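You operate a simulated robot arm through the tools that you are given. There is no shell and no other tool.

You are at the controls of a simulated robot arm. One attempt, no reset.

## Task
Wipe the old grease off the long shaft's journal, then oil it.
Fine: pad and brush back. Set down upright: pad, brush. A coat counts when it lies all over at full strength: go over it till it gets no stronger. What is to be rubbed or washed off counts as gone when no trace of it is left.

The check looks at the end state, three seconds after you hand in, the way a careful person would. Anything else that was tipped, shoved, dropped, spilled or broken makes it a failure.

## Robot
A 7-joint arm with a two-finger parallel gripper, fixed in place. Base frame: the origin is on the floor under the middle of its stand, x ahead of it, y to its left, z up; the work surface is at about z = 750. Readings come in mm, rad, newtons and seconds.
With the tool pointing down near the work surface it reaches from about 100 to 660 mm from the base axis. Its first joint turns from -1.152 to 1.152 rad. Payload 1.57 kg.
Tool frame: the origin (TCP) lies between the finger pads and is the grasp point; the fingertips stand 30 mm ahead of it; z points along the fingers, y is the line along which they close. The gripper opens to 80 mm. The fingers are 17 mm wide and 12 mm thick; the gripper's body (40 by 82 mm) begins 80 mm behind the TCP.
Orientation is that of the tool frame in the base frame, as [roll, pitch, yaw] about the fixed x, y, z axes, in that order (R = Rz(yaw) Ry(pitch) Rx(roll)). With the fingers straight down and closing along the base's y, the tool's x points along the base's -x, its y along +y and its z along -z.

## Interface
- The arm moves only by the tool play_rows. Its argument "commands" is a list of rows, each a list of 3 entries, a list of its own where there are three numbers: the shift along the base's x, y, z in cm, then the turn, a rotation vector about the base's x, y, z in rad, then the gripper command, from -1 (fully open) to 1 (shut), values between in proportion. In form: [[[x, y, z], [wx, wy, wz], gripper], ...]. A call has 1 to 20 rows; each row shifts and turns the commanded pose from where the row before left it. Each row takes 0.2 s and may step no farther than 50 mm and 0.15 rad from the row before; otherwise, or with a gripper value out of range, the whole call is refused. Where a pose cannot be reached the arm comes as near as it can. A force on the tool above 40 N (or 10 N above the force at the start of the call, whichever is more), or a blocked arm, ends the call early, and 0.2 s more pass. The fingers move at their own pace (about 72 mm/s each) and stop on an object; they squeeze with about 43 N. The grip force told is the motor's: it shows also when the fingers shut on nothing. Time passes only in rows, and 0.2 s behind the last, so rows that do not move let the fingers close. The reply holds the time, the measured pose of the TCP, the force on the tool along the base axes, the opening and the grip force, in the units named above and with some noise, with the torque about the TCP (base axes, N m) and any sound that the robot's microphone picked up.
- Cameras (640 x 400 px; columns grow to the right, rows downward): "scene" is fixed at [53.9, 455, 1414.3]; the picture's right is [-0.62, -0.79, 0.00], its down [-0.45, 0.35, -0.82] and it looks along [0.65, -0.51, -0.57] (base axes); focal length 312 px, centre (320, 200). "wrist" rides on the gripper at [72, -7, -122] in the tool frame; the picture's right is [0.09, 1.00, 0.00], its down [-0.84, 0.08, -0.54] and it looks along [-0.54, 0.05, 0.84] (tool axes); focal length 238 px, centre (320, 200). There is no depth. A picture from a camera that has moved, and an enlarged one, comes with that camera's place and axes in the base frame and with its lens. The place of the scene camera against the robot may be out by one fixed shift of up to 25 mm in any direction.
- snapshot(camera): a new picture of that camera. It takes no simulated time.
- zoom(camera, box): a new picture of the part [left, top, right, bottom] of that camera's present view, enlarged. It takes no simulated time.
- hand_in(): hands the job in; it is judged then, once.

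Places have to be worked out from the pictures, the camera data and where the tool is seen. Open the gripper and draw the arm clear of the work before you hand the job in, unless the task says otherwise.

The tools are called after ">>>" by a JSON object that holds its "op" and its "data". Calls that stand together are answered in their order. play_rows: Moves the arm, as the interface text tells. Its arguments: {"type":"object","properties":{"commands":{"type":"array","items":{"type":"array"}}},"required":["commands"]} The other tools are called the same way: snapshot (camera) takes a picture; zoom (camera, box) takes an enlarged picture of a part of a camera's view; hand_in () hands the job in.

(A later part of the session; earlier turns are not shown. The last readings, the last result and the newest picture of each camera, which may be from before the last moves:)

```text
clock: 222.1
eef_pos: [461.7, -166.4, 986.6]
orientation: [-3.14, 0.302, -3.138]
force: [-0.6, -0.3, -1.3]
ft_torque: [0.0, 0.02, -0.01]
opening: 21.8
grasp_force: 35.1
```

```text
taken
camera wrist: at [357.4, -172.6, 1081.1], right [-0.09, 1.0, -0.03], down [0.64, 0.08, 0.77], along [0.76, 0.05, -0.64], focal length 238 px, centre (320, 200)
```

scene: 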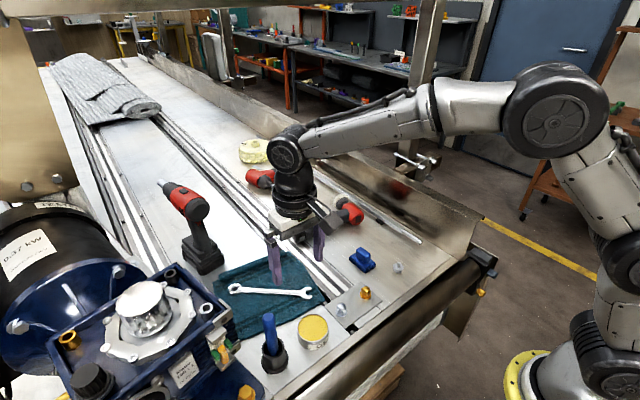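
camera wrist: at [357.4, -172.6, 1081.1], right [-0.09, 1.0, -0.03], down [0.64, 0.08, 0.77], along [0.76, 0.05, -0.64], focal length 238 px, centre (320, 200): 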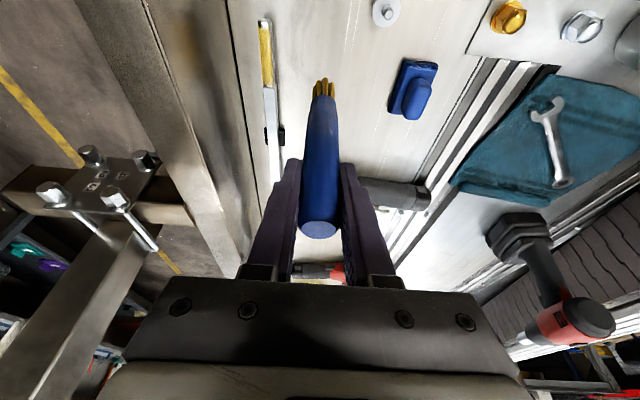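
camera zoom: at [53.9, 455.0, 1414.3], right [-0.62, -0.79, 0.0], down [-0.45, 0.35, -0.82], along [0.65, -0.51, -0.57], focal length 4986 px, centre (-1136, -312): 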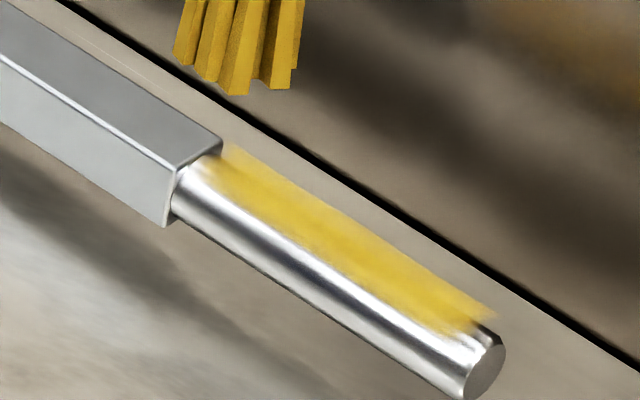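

I zoom on the coat from this side to compare with the earlier picture.

>>> {"op": "zoom", "data": {"camera": "wrist", "box": [236, 10, 300, 95]}}

>>> {"op": "zoom", "data": {"camera": "wrist", "box": [246, 14, 286, 49]}}

>>> {"op": "zoom", "data": {"camera": "wrist", "box": [248, 55, 288, 90]}}

```text
4.71 times, centred on (268, 52) of wrist
camera zoom: at [357.4, -172.6, 1081.1], right [-0.09, 1.0, -0.03], down [0.64, 0.08, 0.77], along [0.76, 0.05, -0.64], focal length 1122 px, centre (565, 894)
```

zoom: 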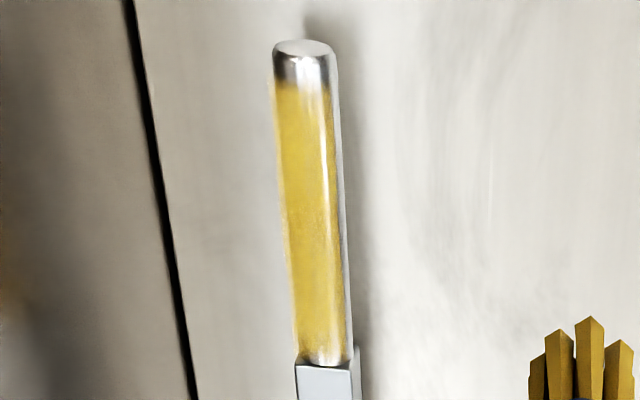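

```text
11.43 times, centred on (266, 32) of wrist
camera zoom: at [357.4, -172.6, 1081.1], right [-0.09, 1.0, -0.03], down [0.64, 0.08, 0.77], along [0.76, 0.05, -0.64], focal length 2724 px, centre (937, 2126)
```

zoom: 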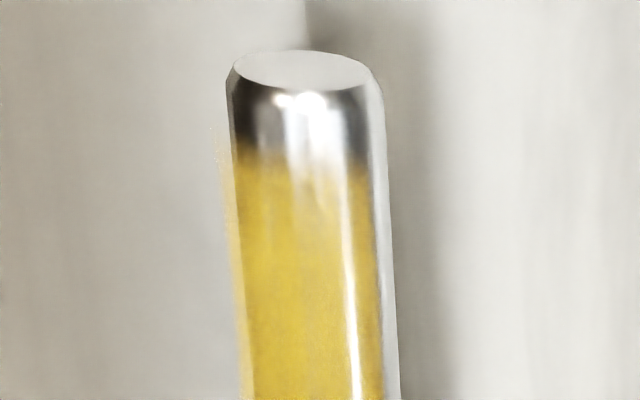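

```text
11.43 times, centred on (268, 72) of wrist
camera zoom: at [357.4, -172.6, 1081.1], right [-0.09, 1.0, -0.03], down [0.64, 0.08, 0.77], along [0.76, 0.05, -0.64], focal length 2724 px, centre (914, 1657)
```

zoom: 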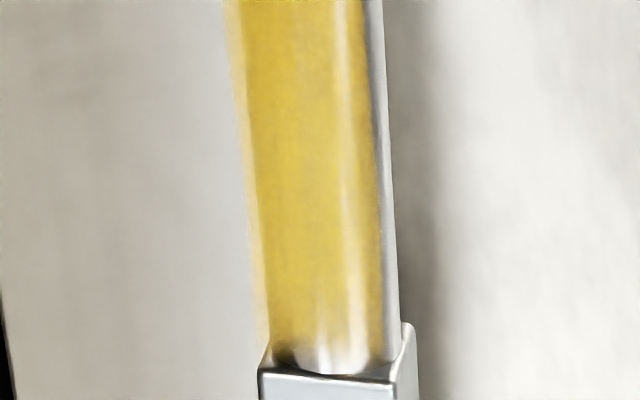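

The coat is nearly uniform. I'll reload once more and repeat a full pass, to make sure it gets no stronger. Moving to the oil with the brush held upright.

>>> {"op": "play_rows", "data": {"commands": [[[-0.6, 4.1, 0], [0, 0, 0], 1], [[-0.6, 4.1, 0], [0, 0, 0], 1], [[-0.6, 4.1, 0], [0, 0, 0], 1], [[-0.6, 4.1, 0], [0, 0, 0], 1], [[-0.6, 4.1, 0], [0, 0, 0], 1], [[-0.6, 4.1, 0], [0, 0, 0], 1], [[-0.6, 4.1, 0], [0, 0, 0], 1], [[-0.7, 4.1, 0], [0, 0, 0], 1], [[-0.7, 4.0, 0], [0, 0, 0], 1], [[0, 0, -3], [0, 0, 0], 1], [[0, 0, -2.5], [0, 0, 0], 1], [[0, 0, 0], [0, 0, 0], 1]]}}

>>> {"op": "zoom", "data": {"camera": "scene", "box": [275, 270, 355, 350]}}

```text
clock: 224.7
eef_pos: [404.4, 200.4, 932.5]
orientation: [-3.141, 0.303, -3.138]
force: [0.0, -0.4, -0.1]
ft_torque: [-0.03, 0.02, 0.02]
opening: 22.1
grasp_force: 34.5
```

```text
5.00 times, centred on (315, 310) of scene
camera zoom: at [53.9, 455.0, 1414.3], right [-0.62, -0.79, 0.0], down [-0.45, 0.35, -0.82], along [0.65, -0.51, -0.57], focal length 1558 px, centre (345, -350)
```

zoom: 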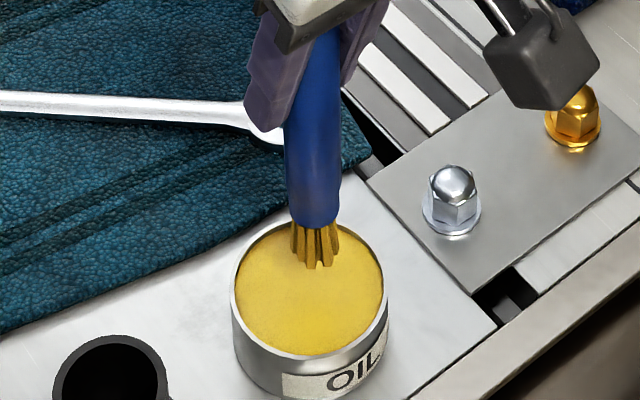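

Tip is over the oil. Dipping gently.

>>> {"op": "play_rows", "data": {"commands": [[[0, 0, -1.2], [0, 0, 0], 1], [[0, 0, -0.6], [0, 0, 0], 1], [[0, 0, 0], [0, 0, 0], 1]]}}

>>> {"op": "play_rows", "data": {"commands": [[[0, 0, -0.25], [0, 0, 0], 1], [[0, 0, 0], [0, 0, 0], 1]]}}

>>> {"op": "play_rows", "data": {"commands": [[[0, 0, -0.2], [0, 0, 0], 1], [[0, 0, 0], [0, 0, 0], 1]]}}

>>> {"op": "play_rows", "data": {"commands": [[[0, 0, -0.15], [0, 0, 0], 1], [[0, 0, 0], [0, 0, 0], 1]]}}

```text
clock: 225.5
eef_pos: [406.2, 201.4, 913.1]
orientation: [-3.141, 0.302, -3.138]
force: [0.3, -0.1, -0.6]
ft_torque: [-0.02, -0.02, 0.02]
opening: 21.9
grasp_force: 34.8
```

```text
clock: 226.1
eef_pos: [406.5, 201.6, 910.8]
orientation: [-3.139, 0.3, -3.138]
force: [-0.5, -0.4, -0.4]
ft_torque: [0.03, 0.01, 0.0]
opening: 22.0
grasp_force: 34.8
```

```text
clock: 226.7
eef_pos: [405.8, 201.8, 908.3]
orientation: [-3.139, 0.302, -3.138]
force: [-0.8, -0.3, 0.1]
ft_torque: [0.01, 0.0, 0.02]
opening: 22.0
grasp_force: 34.9
```

```text
clock: 227.3
eef_pos: [405.1, 202.1, 907.8]
orientation: [-3.141, 0.302, -3.137]
force: [-0.1, 0.3, -0.4]
ft_torque: [-0.01, 0.0, 0.01]
opening: 22.1
grasp_force: 34.3
```

>>> {"op": "play_rows", "data": {"commands": [[[0, 0, -0.15], [0, 0, 0], 1], [[0, 0, 0], [0, 0, 0], 1]]}}

>>> {"op": "play_rows", "data": {"commands": [[[0, 0, -0.15], [0, 0, 0], 1], [[0, 0, 0], [0, 0, 0], 1]]}}

>>> {"op": "play_rows", "data": {"commands": [[[0, 0, -0.15], [0, 0, 0], 1], [[0, 0, 0], [0, 0, 0], 1]]}}

>>> {"op": "zoom", "data": {"camera": "scene", "box": [285, 290, 345, 345]}}

```text
clock: 227.9
eef_pos: [406.7, 201.8, 905.4]
orientation: [-3.14, 0.302, -3.138]
force: [0.7, 0.2, 0.1]
ft_torque: [0.0, 0.02, 0.01]
opening: 21.7
grasp_force: 35.3
```

```text
clock: 228.5
eef_pos: [404.7, 201.9, 904.6]
orientation: [-3.141, 0.303, -3.138]
force: [-0.6, 0.1, 0.0]
ft_torque: [0.02, 0.01, 0.01]
opening: 21.8
grasp_force: 34.2
```

```text
clock: 229.1
eef_pos: [405.4, 201.2, 904.1]
orientation: [3.141, 0.303, -3.137]
force: [-2.0, -0.8, 9.6]
ft_torque: [-0.09, 0.25, -0.01]
opening: 22.0
grasp_force: 35.2
```

```text
7.27 times, centred on (315, 318) of scene
camera zoom: at [53.8, 454.9, 1414.3], right [-0.62, -0.79, 0.0], down [-0.45, 0.35, -0.82], along [0.65, -0.51, -0.57], focal length 2266 px, centre (356, -654)
```

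zoom: 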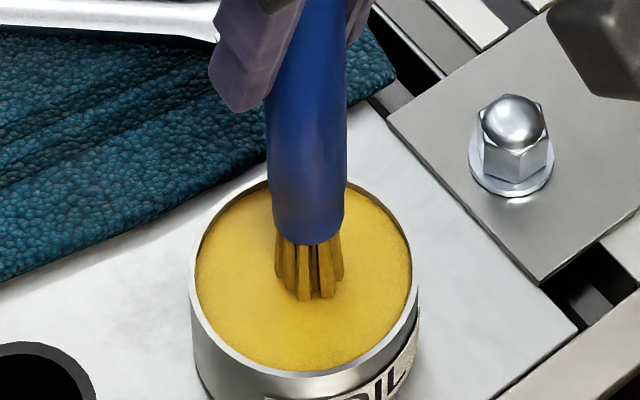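

Dipped (10 N). Lifting and carrying it to the shoulder end of the journal.

>>> {"op": "play_rows", "data": {"commands": [[[0, 0, 3], [0, 0, 0], 1], [[0, 0, 4], [0, 0, 0], 1], [[0.9, -4.3, 0], [0, 0, 0], 1], [[0.9, -4.3, 0], [0, 0, 0], 1], [[0.9, -4.3, 0], [0, 0, 0], 1], [[0.9, -4.3, 0], [0, 0, 0], 1], [[0.9, -4.3, 0], [0, 0, 0], 1], [[0.9, -4.3, 0], [0, 0, 0], 1], [[0.9, -4.3, 0], [0, 0, 0], 1], [[0.9, -4.3, 0], [0, 0, 0], 1], [[0.9, -4.3, 0], [0, 0, 0], 1], [[0.9, -4.3, 0], [0, 0, 0], 1], [[0, -0.8, -3], [0, 0, 0], 1], [[0, 0, -3], [0, 0, 0], 1], [[0, 0, 0], [0, 0, 0], 1]]}}

>>> {"op": "zoom", "data": {"camera": "scene", "box": [385, 200, 435, 245]}}

```text
clock: 232.3
eef_pos: [495.8, -236.8, 915.7]
orientation: [-3.14, 0.301, -3.138]
force: [0.5, 0.8, -1.3]
ft_torque: [0.01, 0.03, 0.02]
opening: 22.1
grasp_force: 34.7
```

```text
8.89 times, centred on (410, 222) of scene
camera zoom: at [54.0, 455.0, 1414.3], right [-0.62, -0.79, 0.0], down [-0.45, 0.35, -0.82], along [0.65, -0.51, -0.57], focal length 2770 px, centre (-480, 0)
```

zoom: 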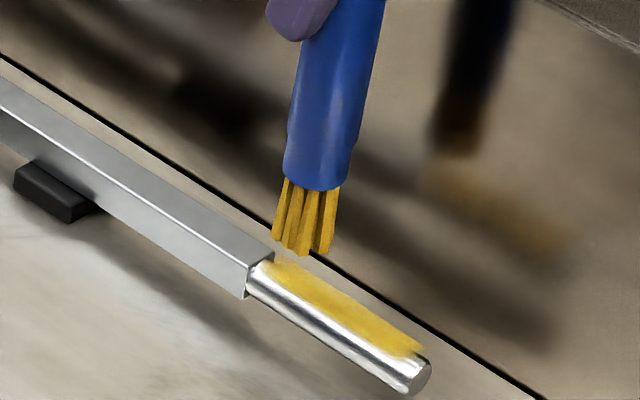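

Over the shoulder end. Lowering to contact.

>>> {"op": "play_rows", "data": {"commands": [[[0, 0, -0.8], [0, 0, 0], 1], [[0, 0, -0.7], [0, 0, 0], 1], [[0, 0, 0], [0, 0, 0], 1]]}}

>>> {"op": "play_rows", "data": {"commands": [[[0, 0, -0.2], [0, 0, 0], 1], [[0, 0, 0], [0, 0, 0], 1]]}}

>>> {"op": "play_rows", "data": {"commands": [[[0, 0, -0.15], [0, 0, 0], 1], [[0, 0, 0], [0, 0, 0], 1]]}}

>>> {"op": "play_rows", "data": {"commands": [[[0, 0, -0.15], [0, 0, 0], 1], [[0, 0, 0], [0, 0, 0], 1]]}}

```text
clock: 233.1
eef_pos: [494.4, -237.2, 898.8]
orientation: [-3.141, 0.302, -3.137]
force: [-0.5, -0.5, 0.1]
ft_torque: [0.02, 0.02, -0.01]
opening: 22.2
grasp_force: 34.8
```

```text
clock: 233.7
eef_pos: [494.7, -236.6, 897.5]
orientation: [-3.141, 0.305, -3.136]
force: [-1.3, 1.3, 4.7]
ft_torque: [0.11, 0.12, -0.02]
opening: 21.9
grasp_force: 34.6
```

```text
clock: 234.3
eef_pos: [496.1, -236.4, 898.0]
orientation: [-3.136, 0.308, -3.138]
force: [-4.6, 0.6, 17.1]
ft_torque: [0.01, 0.59, 0.0]
opening: 22.0
grasp_force: 34.4
```

```text
clock: 234.9
eef_pos: [495.8, -237.0, 897.4]
orientation: [-3.136, 0.308, -3.137]
force: [-4.4, 1.1, 28.1]
ft_torque: [0.14, 0.59, -0.01]
opening: 21.6
grasp_force: 35.0
```

Ease off 2 mm, then wide y-strokes: first against the shoulder, then stepping down the length.

>>> {"op": "play_rows", "data": {"commands": [[[0.2, 0, 0.17], [0, 0, 0], 1], [[0, 0.7, 0], [0, 0, 0], 1], [[0, -0.7, 0], [0, 0, 0], 1], [[0, -0.7, 0], [0, 0, 0], 1], [[0, 0.7, 0], [0, 0, 0], 1], [[0.2, 0.7, 0], [0, 0, 0], 1], [[0, -0.7, 0], [0, 0, 0], 1], [[0, -0.7, 0], [0, 0, 0], 1], [[0, 0.7, 0], [0, 0, 0], 1], [[-0.4, 0.7, 0], [0, 0, 0], 1], [[0, -0.7, 0], [0, 0, 0], 1], [[0, -0.7, 0], [0, 0, 0], 1], [[0, 0.7, 0], [0, 0, 0], 1], [[-0.4, 0.7, 0], [0, 0, 0], 1], [[0, -0.7, 0], [0, 0, 0], 1], [[0, -0.7, 0], [0, 0, 0], 1], [[0, 0.7, 0], [0, 0, 0], 1]]}}

>>> {"op": "play_rows", "data": {"commands": [[[-0.5, 0.7, -0.02], [0, 0, 0], 1], [[0, -0.7, 0], [0, 0, 0], 1], [[0, -0.7, 0], [0, 0, 0], 1], [[0, 0.7, 0], [0, 0, 0], 1], [[-0.5, 0.7, 0], [0, 0, 0], 1], [[0, -0.7, 0], [0, 0, 0], 1], [[0, -0.7, 0], [0, 0, 0], 1], [[0, 0.7, 0], [0, 0, 0], 1], [[-0.5, 0.7, 0], [0, 0, 0], 1], [[0, -0.7, 0], [0, 0, 0], 1], [[0, -0.7, 0], [0, 0, 0], 1], [[0, 0.7, 0], [0, 0, 0], 1], [[-0.5, 0.7, 0], [0, 0, 0], 1], [[0, -0.7, 0], [0, 0, 0], 1], [[0, -0.7, 0], [0, 0, 0], 1], [[0, 0.7, 0], [0, 0, 0], 1]]}}

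```text
clock: 238.5
eef_pos: [489.0, -235.6, 895.4]
orientation: [-3.139, 0.303, -3.14]
force: [-0.3, -3.7, 12.6]
ft_torque: [-0.49, -0.07, -0.05]
opening: 22.1
grasp_force: 34.8
```

```text
clock: 241.9
eef_pos: [471.3, -238.7, 895.2]
orientation: [-3.134, 0.304, -3.137]
force: [-1.3, -5.5, 16.0]
ft_torque: [-0.65, 0.04, -0.02]
opening: 22.0
grasp_force: 34.0
```

>>> {"op": "play_rows", "data": {"commands": [[[-0.5, 0.7, 0], [0, 0, 0], 1], [[0, -0.7, 0], [0, 0, 0], 1], [[0, -0.7, 0], [0, 0, 0], 1], [[0, 0.7, 0], [0, 0, 0], 1], [[-0.5, 0.7, 0], [0, 0, 0], 1], [[0, -0.7, 0], [0, 0, 0], 1], [[0, -0.7, 0], [0, 0, 0], 1], [[0, 0.7, 0], [0, 0, 0], 1], [[-0.5, 0.7, 0], [0, 0, 0], 1], [[0, -0.7, 0], [0, 0, 0], 1], [[0, -0.7, 0], [0, 0, 0], 1], [[0, 0.7, 0], [0, 0, 0], 1], [[-0.5, 0.7, 0], [0, 0, 0], 1], [[0, -0.7, 0], [0, 0, 0], 1], [[0, -0.7, 0], [0, 0, 0], 1], [[0, 0.7, 0], [0, 0, 0], 1]]}}

>>> {"op": "play_rows", "data": {"commands": [[[-0.5, 0.7, 0], [0, 0, 0], 1], [[0, -0.7, 0], [0, 0, 0], 1], [[0, -0.7, 0], [0, 0, 0], 1], [[0, 0.7, 0], [0, 0, 0], 1], [[-0.5, 0.7, 0], [0, 0, 0], 1], [[0, -0.7, 0], [0, 0, 0], 1], [[0, -0.7, 0], [0, 0, 0], 1], [[0, 0.7, 0], [0, 0, 0], 1]]}}

>>> {"op": "zoom", "data": {"camera": "scene", "box": [390, 205, 440, 245]}}

```text
clock: 245.3
eef_pos: [451.9, -237.7, 893.8]
orientation: [-3.138, 0.304, -3.139]
force: [-0.4, -3.0, 8.2]
ft_torque: [-0.32, -0.06, -0.02]
opening: 21.9
grasp_force: 34.8
```

```text
clock: 247.1
eef_pos: [441.1, -236.1, 894.6]
orientation: [-3.138, 0.302, -3.138]
force: [-0.5, -2.0, 3.4]
ft_torque: [-0.18, -0.02, 0.01]
opening: 21.9
grasp_force: 34.9
```

```text
10.00 times, centred on (415, 225) of scene
camera zoom: at [53.9, 455.0, 1414.3], right [-0.62, -0.79, 0.0], down [-0.45, 0.35, -0.82], along [0.65, -0.51, -0.57], focal length 3116 px, centre (-630, -50)
```

zoom: 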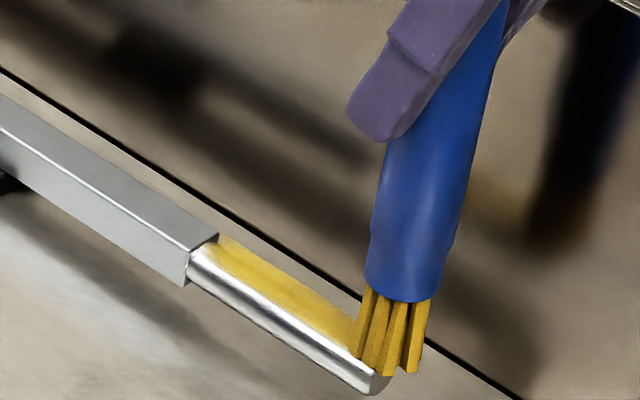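

Whole length covered with steady contact. I lift to the same viewpoint as before and compare.

>>> {"op": "play_rows", "data": {"commands": [[[0, 0, 3], [0, 0, 0], 1], [[0, 0, 4], [0, 0, 0], 1], [[1, 3, 2.2], [0, 0, 0], 1], [[1, 4, 0], [0, 0, 0], 1], [[0, 0, 0], [0, 0, 0], 1]]}}

>>> {"op": "zoom", "data": {"camera": "scene", "box": [395, 222, 427, 242]}}

>>> {"op": "zoom", "data": {"camera": "wrist", "box": [236, 10, 300, 95]}}

>>> {"op": "zoom", "data": {"camera": "wrist", "box": [248, 55, 288, 90]}}

```text
clock: 248.3
eef_pos: [462.0, -162.7, 986.4]
orientation: [-3.14, 0.302, -3.138]
force: [-0.1, -0.2, -0.6]
ft_torque: [-0.02, -0.03, 0.01]
opening: 22.1
grasp_force: 34.9
```

```text
16.00 times, centred on (411, 232) of scene
camera zoom: at [53.9, 455.0, 1414.3], right [-0.62, -0.79, 0.0], down [-0.45, 0.35, -0.82], along [0.65, -0.51, -0.57], focal length 4986 px, centre (-1136, -312)
```

zoom: 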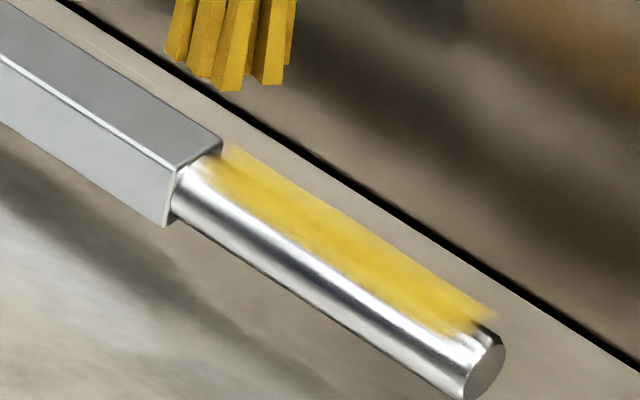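

```text
4.71 times, centred on (268, 52) of wrist
camera zoom: at [357.6, -169.7, 1080.4], right [-0.09, 1.0, -0.03], down [0.64, 0.08, 0.77], along [0.76, 0.05, -0.64], focal length 1122 px, centre (565, 894)
```

zoom: 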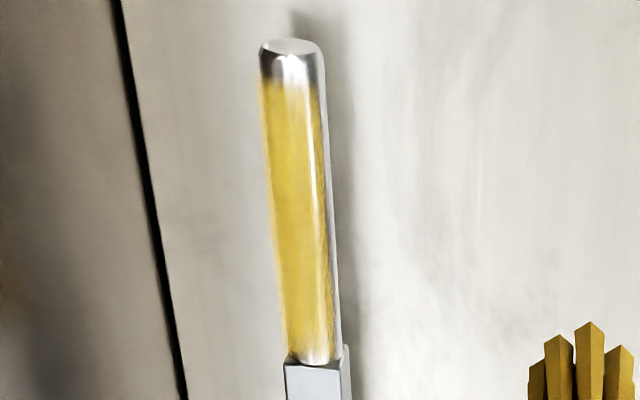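

```text
11.43 times, centred on (268, 72) of wrist
camera zoom: at [357.6, -169.7, 1080.4], right [-0.09, 1.0, -0.03], down [0.64, 0.08, 0.77], along [0.76, 0.05, -0.64], focal length 2724 px, centre (914, 1657)
```

zoom: 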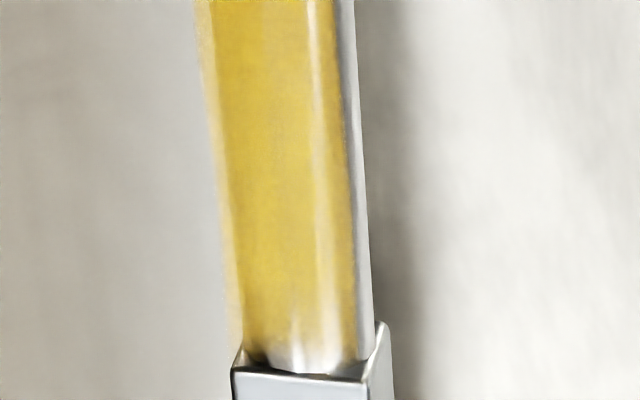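

The coat is visually unchanged from the previous round, so it is saturated over the crown. I look closely at the long edges for weaker spots.

>>> {"op": "zoom", "data": {"camera": "wrist", "box": [248, 24, 280, 44]}}

>>> {"op": "zoom", "data": {"camera": "wrist", "box": [250, 44, 282, 64]}}

>>> {"op": "zoom", "data": {"camera": "wrist", "box": [250, 64, 282, 84]}}

```text
16.00 times, centred on (264, 34) of wrist
camera zoom: at [357.6, -169.7, 1080.4], right [-0.09, 1.0, -0.03], down [0.64, 0.08, 0.77], along [0.76, 0.05, -0.64], focal length 3814 px, centre (1216, 2856)
```

zoom: 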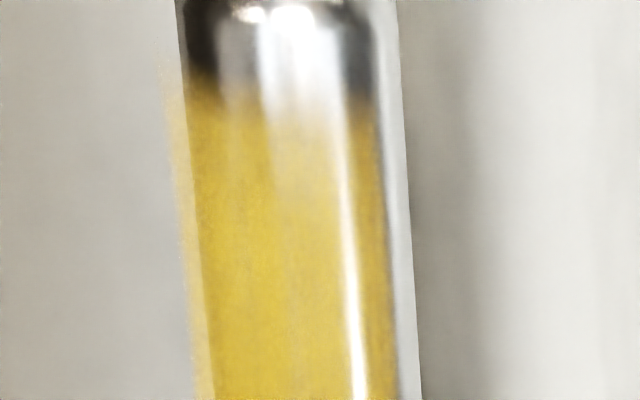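

```text
16.00 times, centred on (266, 54) of wrist
camera zoom: at [357.6, -169.7, 1080.4], right [-0.09, 1.0, -0.03], down [0.64, 0.08, 0.77], along [0.76, 0.05, -0.64], focal length 3814 px, centre (1184, 2536)
```

zoom: 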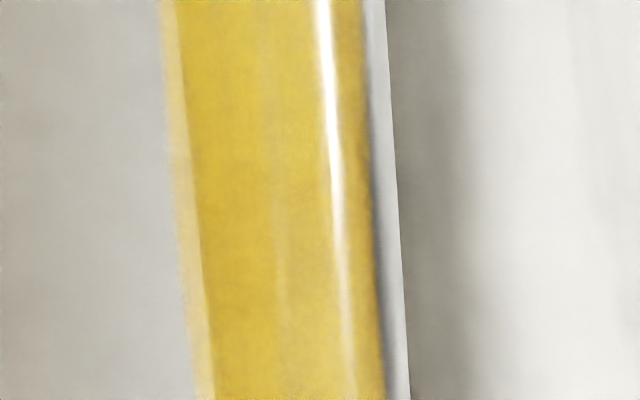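

```text
16.00 times, centred on (266, 74) of wrist
camera zoom: at [357.6, -169.7, 1080.4], right [-0.09, 1.0, -0.03], down [0.64, 0.08, 0.77], along [0.76, 0.05, -0.64], focal length 3814 px, centre (1184, 2216)
```

zoom: 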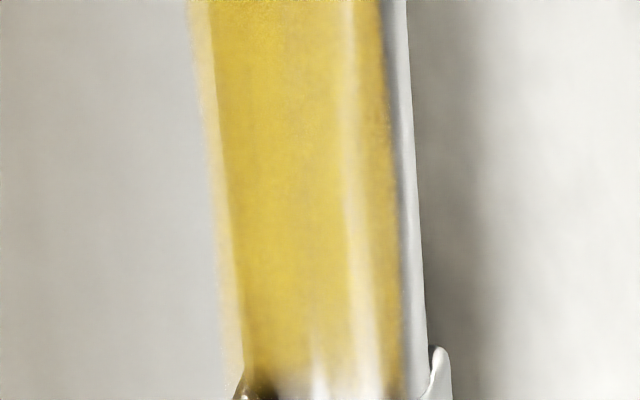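

The strip is uniform with straight edges along its whole length. Oiling is done; now I return the brush. I carry it, upright, to above its holder.

>>> {"op": "play_rows", "data": {"commands": [[[-0.4, 4.2, 0.3], [0, 0, 0], 1], [[-0.4, 4.2, 0], [0, 0, 0], 1], [[-0.45, 4.2, 0], [0, 0, 0], 1], [[-0.45, 4.2, 0], [0, 0, 0], 1], [[-0.45, 4.2, 0], [0, 0, 0], 1], [[-0.45, 4.2, 0], [0, 0, 0], 1], [[-0.45, 4.2, 0], [0, 0, 0], 1], [[-0.45, 4.2, 0], [0, 0, 0], 1], [[-0.5, 4.2, 0], [0, 0, 0], 1], [[-0.5, 4.2, 0], [0, 0, 0], 1], [[-0.5, 4.2, 0], [0, 0, 0], 1], [[0, 0.4, 0], [0, 0, 0], 1], [[0, 0, 0], [0, 0, 0], 1]]}}

>>> {"op": "snapshot", "data": {"camera": "wrist"}}

>>> {"op": "zoom", "data": {"camera": "scene", "box": [220, 230, 340, 390]}}

```text
clock: 251.1
eef_pos: [409.9, 299.3, 991.4]
orientation: [-3.14, 0.303, -3.137]
force: [-0.7, -0.3, -0.4]
ft_torque: [0.01, -0.01, 0.02]
opening: 21.9
grasp_force: 34.6
```

```text
taken
camera wrist: at [306.6, 292.5, 1084.6], right [-0.09, 1.0, -0.03], down [0.64, 0.08, 0.77], along [0.77, 0.05, -0.64], focal length 238 px, centre (320, 200)
```

wrist: 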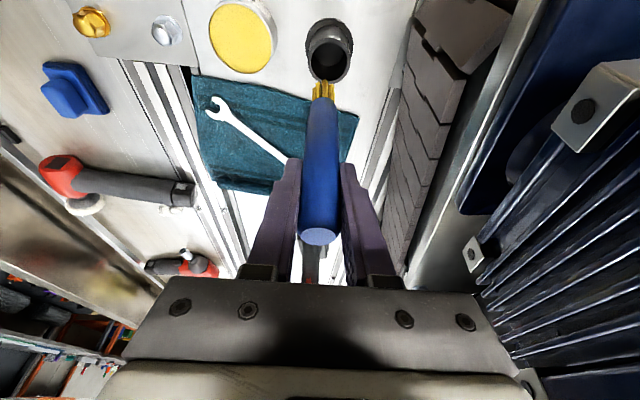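

```text
2.50 times, centred on (280, 310) of scene
camera zoom: at [53.9, 455.0, 1414.3], right [-0.62, -0.79, 0.0], down [-0.45, 0.35, -0.82], along [0.65, -0.51, -0.57], focal length 779 px, centre (420, -75)
```

zoom: 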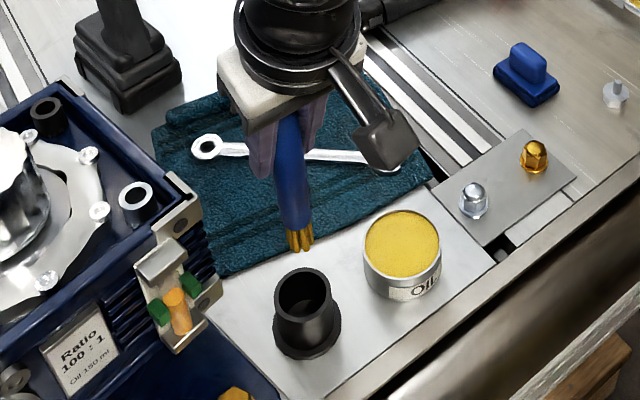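

I zoom to align the tip over the holder opening.

>>> {"op": "zoom", "data": {"camera": "wrist", "box": [280, 0, 380, 110]}}

```text
3.64 times, centred on (330, 55) of wrist
camera zoom: at [306.6, 292.5, 1084.6], right [-0.09, 1.0, -0.03], down [0.64, 0.08, 0.77], along [0.77, 0.05, -0.64], focal length 867 px, centre (284, 727)
```

zoom: 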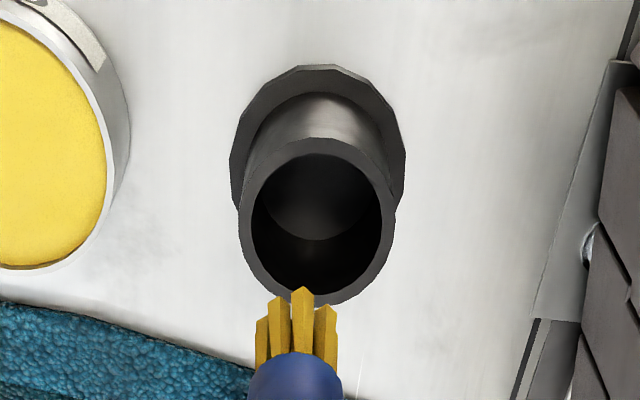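

Tip is about 5 mm short in both x and y. I correct and lower part way, then check again.

>>> {"op": "play_rows", "data": {"commands": [[[0.5, 0.5, 0], [0, 0, 0], 1], [[0, 0, -2], [0, 0, 0], 1], [[0, 0, -2], [0, 0, 0], 1], [[0, 0, 0], [0, 0, 0], 1]]}}

>>> {"op": "zoom", "data": {"camera": "wrist", "box": [280, 0, 380, 110]}}

>>> {"op": "zoom", "data": {"camera": "scene", "box": [230, 290, 310, 380]}}

```text
clock: 252.1
eef_pos: [412.3, 304.8, 951.0]
orientation: [-3.141, 0.302, -3.137]
force: [0.8, -0.3, -0.6]
ft_torque: [-0.03, 0.0, 0.0]
opening: 21.9
grasp_force: 34.6
```

```text
3.64 times, centred on (330, 55) of wrist
camera zoom: at [308.7, 299.1, 1043.7], right [-0.09, 1.0, -0.03], down [0.64, 0.08, 0.77], along [0.77, 0.05, -0.64], focal length 867 px, centre (284, 727)
```

zoom: 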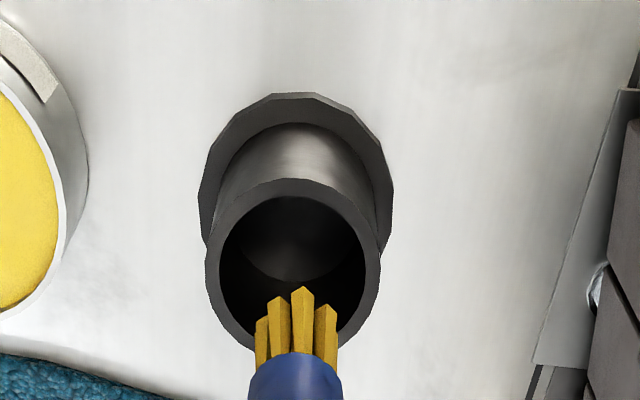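

```text
4.44 times, centred on (270, 335) of scene
camera zoom: at [53.9, 455.0, 1414.3], right [-0.62, -0.79, 0.0], down [-0.45, 0.35, -0.82], along [0.65, -0.51, -0.57], focal length 1385 px, centre (542, -400)
```

zoom: 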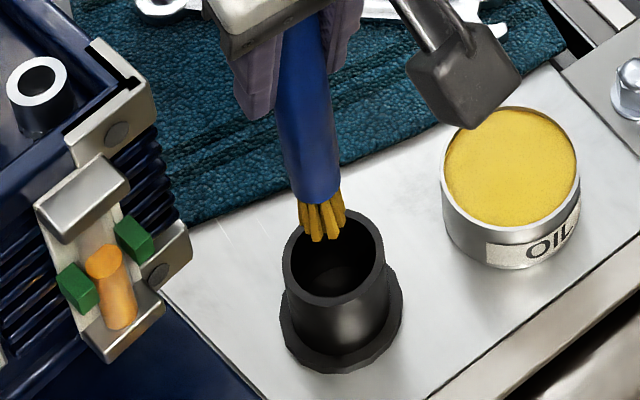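

Aligned to within about 2 mm. I lower the brush into the holder in steps, watching force.

>>> {"op": "play_rows", "data": {"commands": [[[0.15, -0.05, -1.5], [0, 0, 0], 1], [[0, 0, -1.5], [0, 0, 0], 1], [[0, 0, -1], [0, 0, 0], 1], [[0, 0, 0], [0, 0, 0], 1]]}}

>>> {"op": "zoom", "data": {"camera": "scene", "box": [230, 290, 310, 380]}}

>>> {"op": "zoom", "data": {"camera": "wrist", "box": [270, 20, 380, 140]}}

```text
clock: 253.1
eef_pos: [415.7, 305.7, 910.0]
orientation: [-3.141, 0.303, -3.14]
force: [0.5, -0.2, -0.4]
ft_torque: [-0.01, -0.01, 0.01]
opening: 22.2
grasp_force: 34.8
```

```text
4.44 times, centred on (270, 335) of scene
camera zoom: at [53.9, 455.0, 1414.3], right [-0.62, -0.79, 0.0], down [-0.45, 0.35, -0.82], along [0.65, -0.51, -0.57], focal length 1385 px, centre (542, -400)
```

zoom: 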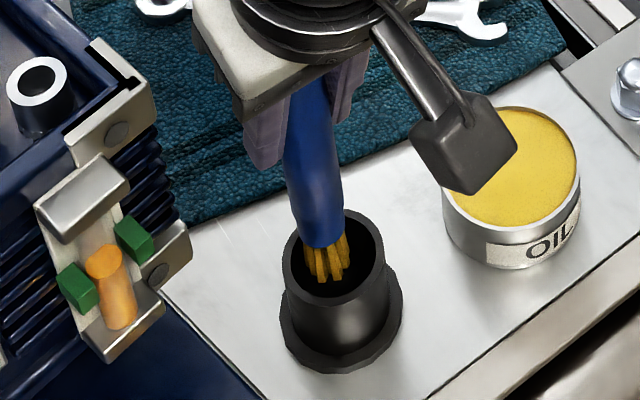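

```text
3.33 times, centred on (325, 80) of wrist
camera zoom: at [312.1, 298.5, 1003.6], right [-0.09, 1.0, -0.03], down [0.64, 0.08, 0.77], along [0.77, 0.05, -0.64], focal length 794 px, centre (303, 600)
```

zoom: 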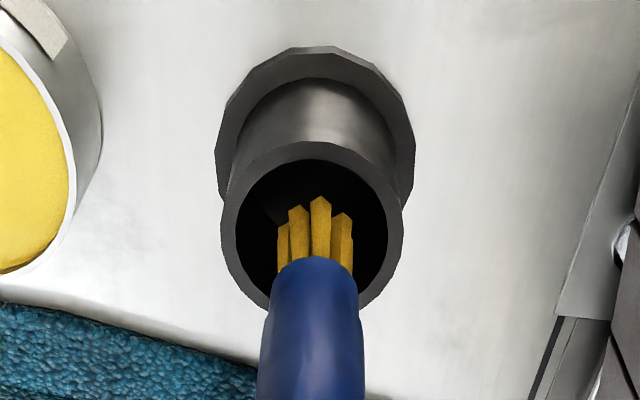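

The handle sits about 5 mm toward +x from the holder's axis. I correct x and continue lowering.

>>> {"op": "play_rows", "data": {"commands": [[[-0.5, -0.1, 0], [0, 0, 0], 1], [[0, 0, 0], [0, 0, 0], 1]]}}

>>> {"op": "zoom", "data": {"camera": "scene", "box": [240, 310, 300, 370]}}

>>> {"op": "zoom", "data": {"camera": "wrist", "box": [270, 20, 380, 140]}}

```text
clock: 253.7
eef_pos: [410.9, 304.6, 909.4]
orientation: [-3.14, 0.301, -3.138]
force: [0.4, 0.7, -0.4]
ft_torque: [0.01, 0.02, 0.01]
opening: 22.1
grasp_force: 34.7
```

```text
6.67 times, centred on (270, 340) of scene
camera zoom: at [53.9, 455.0, 1414.3], right [-0.62, -0.79, 0.0], down [-0.45, 0.35, -0.82], along [0.65, -0.51, -0.57], focal length 2078 px, centre (653, -733)
```

zoom: 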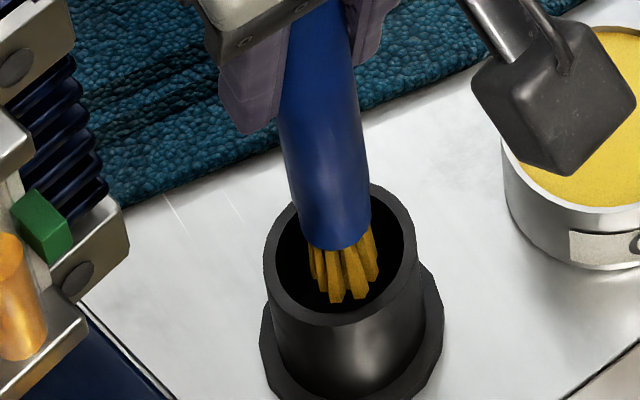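

```text
3.33 times, centred on (325, 80) of wrist
camera zoom: at [306.7, 297.1, 1003.1], right [-0.09, 1.0, -0.03], down [0.64, 0.08, 0.77], along [0.76, 0.05, -0.64], focal length 794 px, centre (303, 600)
```

zoom: 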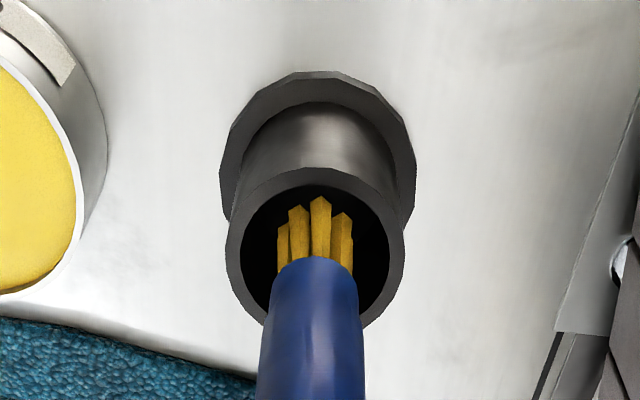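

Now centred. I lower further with care.

>>> {"op": "play_rows", "data": {"commands": [[[0, 0, -1], [0, 0, 0], 1], [[0, 0, -1], [0, 0, 0], 1], [[0, 0, 0], [0, 0, 0], 1]]}}

>>> {"op": "play_rows", "data": {"commands": [[[0, 0, -0.5], [0, 0, 0], 1], [[0, 0, 0], [0, 0, 0], 1]]}}

>>> {"op": "zoom", "data": {"camera": "scene", "box": [240, 310, 300, 370]}}

```text
clock: 254.5
eef_pos: [411.3, 303.7, 891.1]
orientation: [-3.14, 0.301, -3.136]
force: [-0.9, -0.8, -0.2]
ft_torque: [0.02, 0.02, -0.02]
opening: 22.1
grasp_force: 34.9
```

```text
clock: 255.1
eef_pos: [410.7, 303.4, 884.6]
orientation: [-3.14, 0.302, -3.138]
force: [-0.4, -0.9, -0.6]
ft_torque: [-0.01, 0.03, 0.01]
opening: 21.7
grasp_force: 34.9
```

```text
6.67 times, centred on (270, 340) of scene
camera zoom: at [53.9, 455.0, 1414.3], right [-0.62, -0.79, 0.0], down [-0.45, 0.35, -0.82], along [0.65, -0.51, -0.57], focal length 2078 px, centre (653, -733)
```

zoom: 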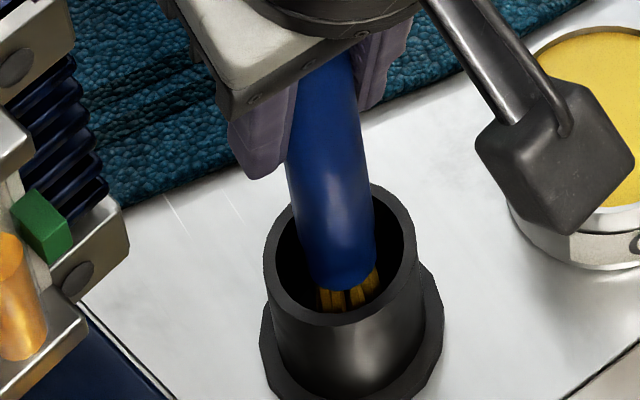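

Going in nicely. Continuing down to the bottom of the holder.

>>> {"op": "play_rows", "data": {"commands": [[[0, 0, -0.5], [0, 0, 0], 1], [[0, 0, 0], [0, 0, 0], 1]]}}

>>> {"op": "play_rows", "data": {"commands": [[[0, 0, -0.3], [0, 0, 0], 1], [[0, 0, 0], [0, 0, 0], 1]]}}

>>> {"op": "play_rows", "data": {"commands": [[[0, 0, -0.2], [0, 0, 0], 1], [[0, 0, 0], [0, 0, 0], 1]]}}

```text
clock: 255.7
eef_pos: [411.4, 303.5, 879.8]
orientation: [-3.14, 0.303, -3.137]
force: [-0.3, -0.3, -0.1]
ft_torque: [0.01, 0.03, -0.02]
opening: 21.7
grasp_force: 34.5
```

```text
clock: 256.3
eef_pos: [410.6, 303.1, 876.9]
orientation: [-3.14, 0.303, -3.137]
force: [0.6, 0.1, 0.5]
ft_torque: [0.03, 0.0, 0.0]
opening: 21.9
grasp_force: 35.0
```

```text
clock: 256.9
eef_pos: [411.7, 304.1, 874.1]
orientation: [-3.141, 0.303, -3.138]
force: [-0.5, 0.3, -1.3]
ft_torque: [-0.06, 0.0, 0.0]
opening: 21.8
grasp_force: 34.8
```

>>> {"op": "play_rows", "data": {"commands": [[[0, 0, -0.2], [0, 0, 0], 1], [[0, 0, 0], [0, 0, 0], 1]]}}

>>> {"op": "play_rows", "data": {"commands": [[[0, 0, -0.2], [0, 0, 0], 1], [[0, 0, 0], [0, 0, 0], 1]]}}

>>> {"op": "zoom", "data": {"camera": "scene", "box": [240, 300, 300, 370]}}

```text
clock: 257.5
eef_pos: [412.4, 303.3, 872.6]
orientation: [-3.141, 0.301, -3.138]
force: [-2.5, 0.8, 9.8]
ft_torque: [0.0, 0.31, 0.01]
opening: 22.0
grasp_force: 35.0
```

```text
clock: 258.1
eef_pos: [414.2, 303.9, 874.6]
orientation: [3.139, 0.306, -3.139]
force: [-7.0, -4.9, 30.2]
ft_torque: [-0.58, 0.53, -0.02]
opening: 22.1
grasp_force: 34.6
```

```text
5.71 times, centred on (270, 335) of scene
camera zoom: at [53.4, 454.6, 1414.4], right [-0.62, -0.79, 0.0], down [-0.45, 0.35, -0.82], along [0.65, -0.51, -0.57], focal length 1781 px, centre (606, -571)
```

zoom: 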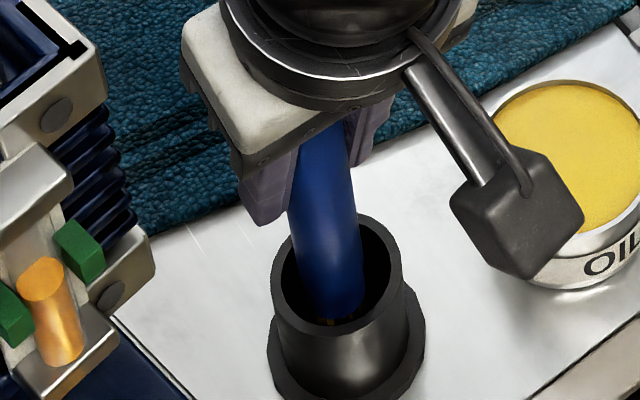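

The brush has reached the holder's bottom. I ease off 2.5 mm, then open the fingers.

>>> {"op": "play_rows", "data": {"commands": [[[-0.1, 0, 0.2], [0, 0, 0], 1], [[0, 0, 0], [0, 0, 0], 1]]}}

>>> {"op": "zoom", "data": {"camera": "wrist", "box": [250, 40, 400, 260]}}

```text
clock: 258.7
eef_pos: [413.3, 304.0, 873.4]
orientation: [3.141, 0.304, -3.14]
force: [6.7, -0.9, 17.1]
ft_torque: [-0.17, -0.84, 0.02]
opening: 22.1
grasp_force: 34.4
```

```text
1.82 times, centred on (325, 150) of wrist
camera zoom: at [308.5, 297.3, 967.2], right [-0.09, 1.0, -0.03], down [0.63, 0.08, 0.77], along [0.77, 0.05, -0.64], focal length 433 px, centre (311, 291)
```

zoom: 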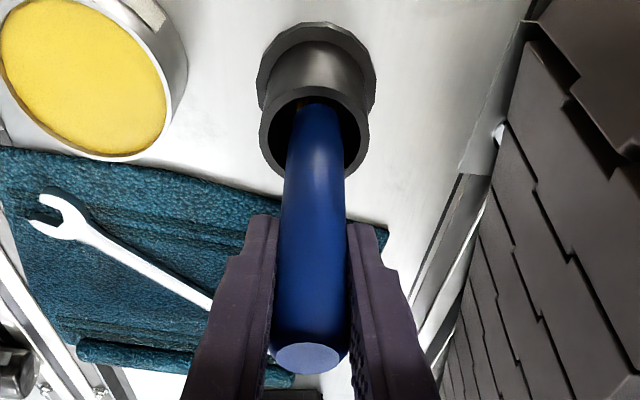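

A small side force has built up; I relax it before opening.

>>> {"op": "play_rows", "data": {"commands": [[[0.05, 0.05, 0.15], [0, 0, 0], 1], [[0, 0, 0], [0, 0, 0], 1]]}}

>>> {"op": "play_rows", "data": {"commands": [[[0, 0, 0.05], [0, 0, 0], 1], [[0, 0, 0], [0, 0, 0], 1]]}}

```text
clock: 259.3
eef_pos: [411.1, 304.9, 874.3]
orientation: [-3.138, 0.301, -3.137]
force: [4.6, -0.6, 15.2]
ft_torque: [-0.06, -0.58, -0.01]
opening: 22.1
grasp_force: 35.4
```

```text
clock: 259.9
eef_pos: [411.8, 304.1, 874.5]
orientation: [-3.141, 0.3, -3.139]
force: [1.6, 3.5, 9.9]
ft_torque: [0.37, -0.24, 0.05]
opening: 22.0
grasp_force: 34.4
```

>>> {"op": "play_rows", "data": {"commands": [[[0, 0, 0.08], [0, 0, 0], 1], [[0, 0, 0], [0, 0, 0], 1]]}}

>>> {"op": "play_rows", "data": {"commands": [[[0, 0, 0], [0, 0, 0], 0.3], [[0, 0, 0], [0, 0, 0], 0], [[0, 0, 0], [0, 0, 0], -0.5], [[0, 0, 0], [0, 0, 0], -1], [[0, 0, 0], [0, 0, 0], -1]]}}

>>> {"op": "zoom", "data": {"camera": "scene", "box": [230, 290, 310, 380]}}

>>> {"op": "zoom", "data": {"camera": "wrist", "box": [250, 40, 400, 260]}}

```text
clock: 260.5
eef_pos: [411.7, 304.8, 875.2]
orientation: [-3.138, 0.3, -3.139]
force: [-0.7, 2.4, 5.1]
ft_torque: [0.23, 0.01, 0.03]
opening: 22.1
grasp_force: 34.6
```

```text
clock: 261.7
eef_pos: [412.8, 304.0, 874.5]
orientation: [-3.14, 0.302, -3.139]
force: [-0.7, 0.2, -0.1]
ft_torque: [0.0, -0.04, 0.03]
opening: 79.9
grasp_force: 0.0
```

```text
4.44 times, centred on (270, 335) of scene
camera zoom: at [53.9, 455.0, 1414.3], right [-0.62, -0.79, 0.0], down [-0.45, 0.35, -0.82], along [0.65, -0.51, -0.57], focal length 1385 px, centre (542, -400)
```

zoom: 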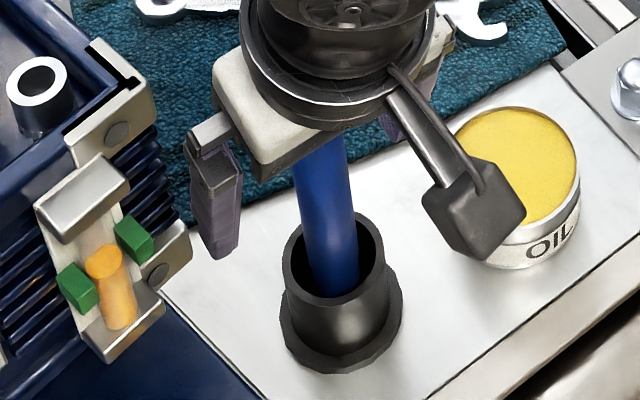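

```text
1.82 times, centred on (325, 150) of wrist
camera zoom: at [308.7, 297.6, 968.7], right [-0.09, 1.0, -0.03], down [0.64, 0.08, 0.77], along [0.77, 0.05, -0.64], focal length 433 px, centre (311, 291)
```

zoom: 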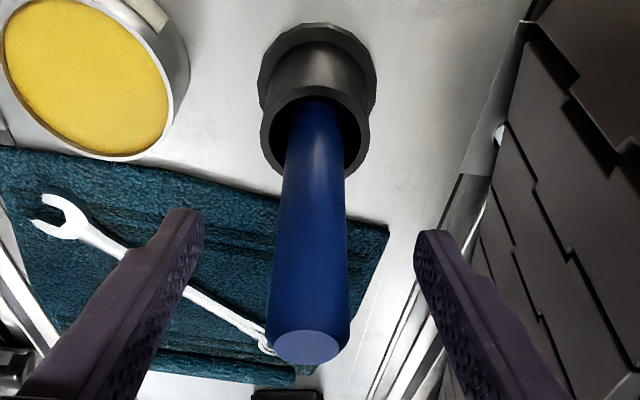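

The brush stands in its holder. I rise straight up clear of it and check it is upright.

>>> {"op": "play_rows", "data": {"commands": [[[0, 0, 2], [0, 0, 0], -1], [[0, 0, 3], [0, 0, 0], -1], [[0, 0, 4], [0, 0, 0], -1], [[0, 0, 4], [0, 0, 0], -1], [[0, -1, 2], [0, 0.1, 0], -1], [[0, -3, 0], [0, 0.1, 0], -1], [[0, -4, 0], [0, 0.1, 0], -1], [[0, 0, 0], [0, 0, 0], -1]]}}

>>> {"op": "zoom", "data": {"camera": "scene", "box": [245, 305, 305, 380]}}

>>> {"op": "snapshot", "data": {"camera": "wrist"}}

```text
clock: 263.5
eef_pos: [412.8, 225.4, 1028.2]
orientation: [-3.141, 0.0, -3.138]
force: [-0.2, -0.5, -0.3]
ft_torque: [0.03, 0.01, -0.01]
opening: 80.0
grasp_force: 0.1
```

```text
5.33 times, centred on (275, 342) of scene
camera zoom: at [54.0, 455.0, 1414.3], right [-0.62, -0.79, 0.0], down [-0.45, 0.35, -0.82], along [0.65, -0.51, -0.57], focal length 1662 px, centre (560, -560)
```

zoom: 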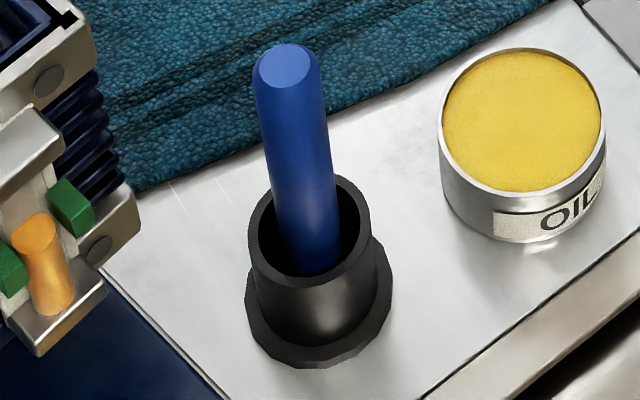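

```text
taken
camera wrist: at [342.8, 218.4, 1148.7], right [-0.1, 1.0, 0.0], down [0.84, 0.08, 0.54], along [0.54, 0.05, -0.84], focal length 238 px, centre (320, 200)
```

wrist: 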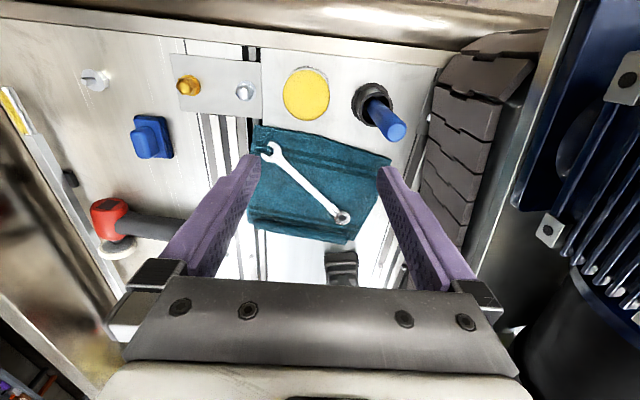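

The brush stands upright as it did at the start. Now an unobstructed close look at the oil coat with the empty gripper.

>>> {"op": "play_rows", "data": {"commands": [[[0.3, -4.3, 0], [0, 0, 0], -1], [[0.3, -4.3, 0], [0, 0, 0], -1], [[0.3, -4.3, 0], [0, 0, 0], -1], [[0.3, -4.3, 0], [0, 0, 0], -1], [[0.3, -4.3, 0], [0, 0, 0], -1], [[0.3, -4.3, -1], [0, 0, 0], -1], [[0.3, -4.3, -2], [0, 0, 0], -1], [[0.3, -4.3, -2], [0, 0, 0], -1], [[0.3, -4.3, -2], [0, 0, 0], -1], [[0, -3.5, -1], [0, 0, 0], -1], [[0, 0, 0], [0, 0, 0], -1]]}}

>>> {"op": "snapshot", "data": {"camera": "wrist"}}

```text
clock: 265.9
eef_pos: [440.4, -197.4, 945.6]
orientation: [-3.14, 0.003, -3.137]
force: [-0.1, 0.2, 1.4]
ft_torque: [-0.01, -0.01, 0.02]
opening: 79.9
grasp_force: 0.1
```

```text
taken
camera wrist: at [369.9, -203.8, 1066.4], right [-0.1, 1.0, 0.0], down [0.84, 0.08, 0.54], along [0.54, 0.05, -0.84], focal length 238 px, centre (320, 200)
```

wrist: 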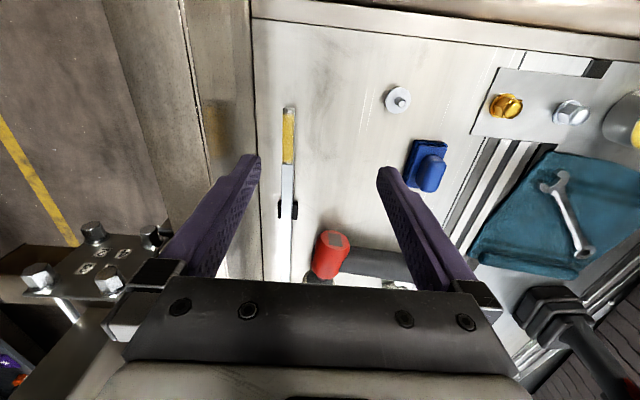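

>>> {"op": "zoom", "data": {"camera": "wrist", "box": [268, 98, 312, 134]}}

>>> {"op": "zoom", "data": {"camera": "wrist", "box": [268, 134, 312, 170]}}

>>> {"op": "zoom", "data": {"camera": "wrist", "box": [272, 150, 304, 170]}}

```text
11.11 times, centred on (290, 116) of wrist
camera zoom: at [369.9, -203.8, 1066.4], right [-0.1, 1.0, 0.0], down [0.84, 0.08, 0.54], along [0.54, 0.05, -0.84], focal length 2648 px, centre (653, 1133)
```

zoom: 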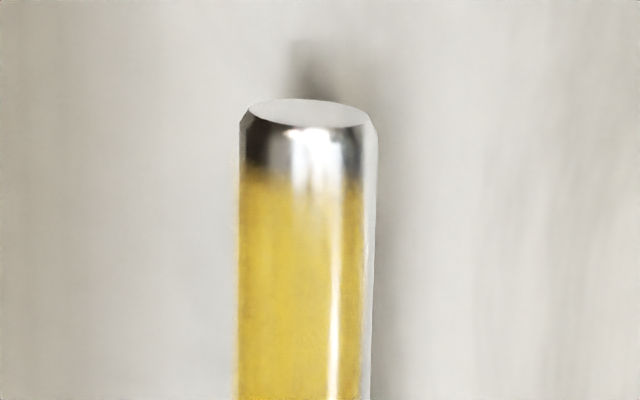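

```text
11.11 times, centred on (290, 152) of wrist
camera zoom: at [369.9, -203.8, 1066.4], right [-0.1, 1.0, 0.0], down [0.84, 0.08, 0.54], along [0.54, 0.05, -0.84], focal length 2648 px, centre (653, 733)
```

zoom: 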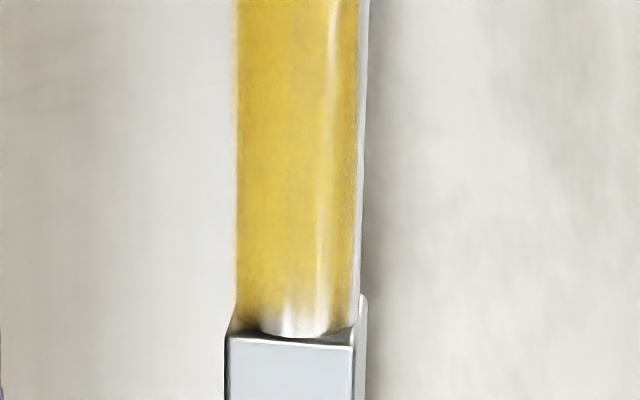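

```text
16.00 times, centred on (288, 160) of wrist
camera zoom: at [369.9, -203.8, 1066.4], right [-0.1, 1.0, 0.0], down [0.84, 0.08, 0.54], along [0.54, 0.05, -0.84], focal length 3814 px, centre (832, 840)
```

zoom: 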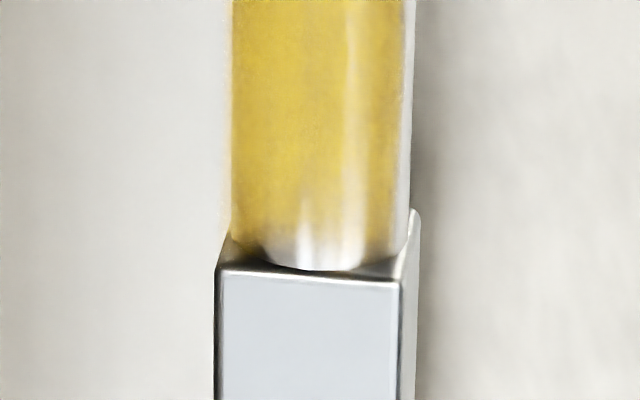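

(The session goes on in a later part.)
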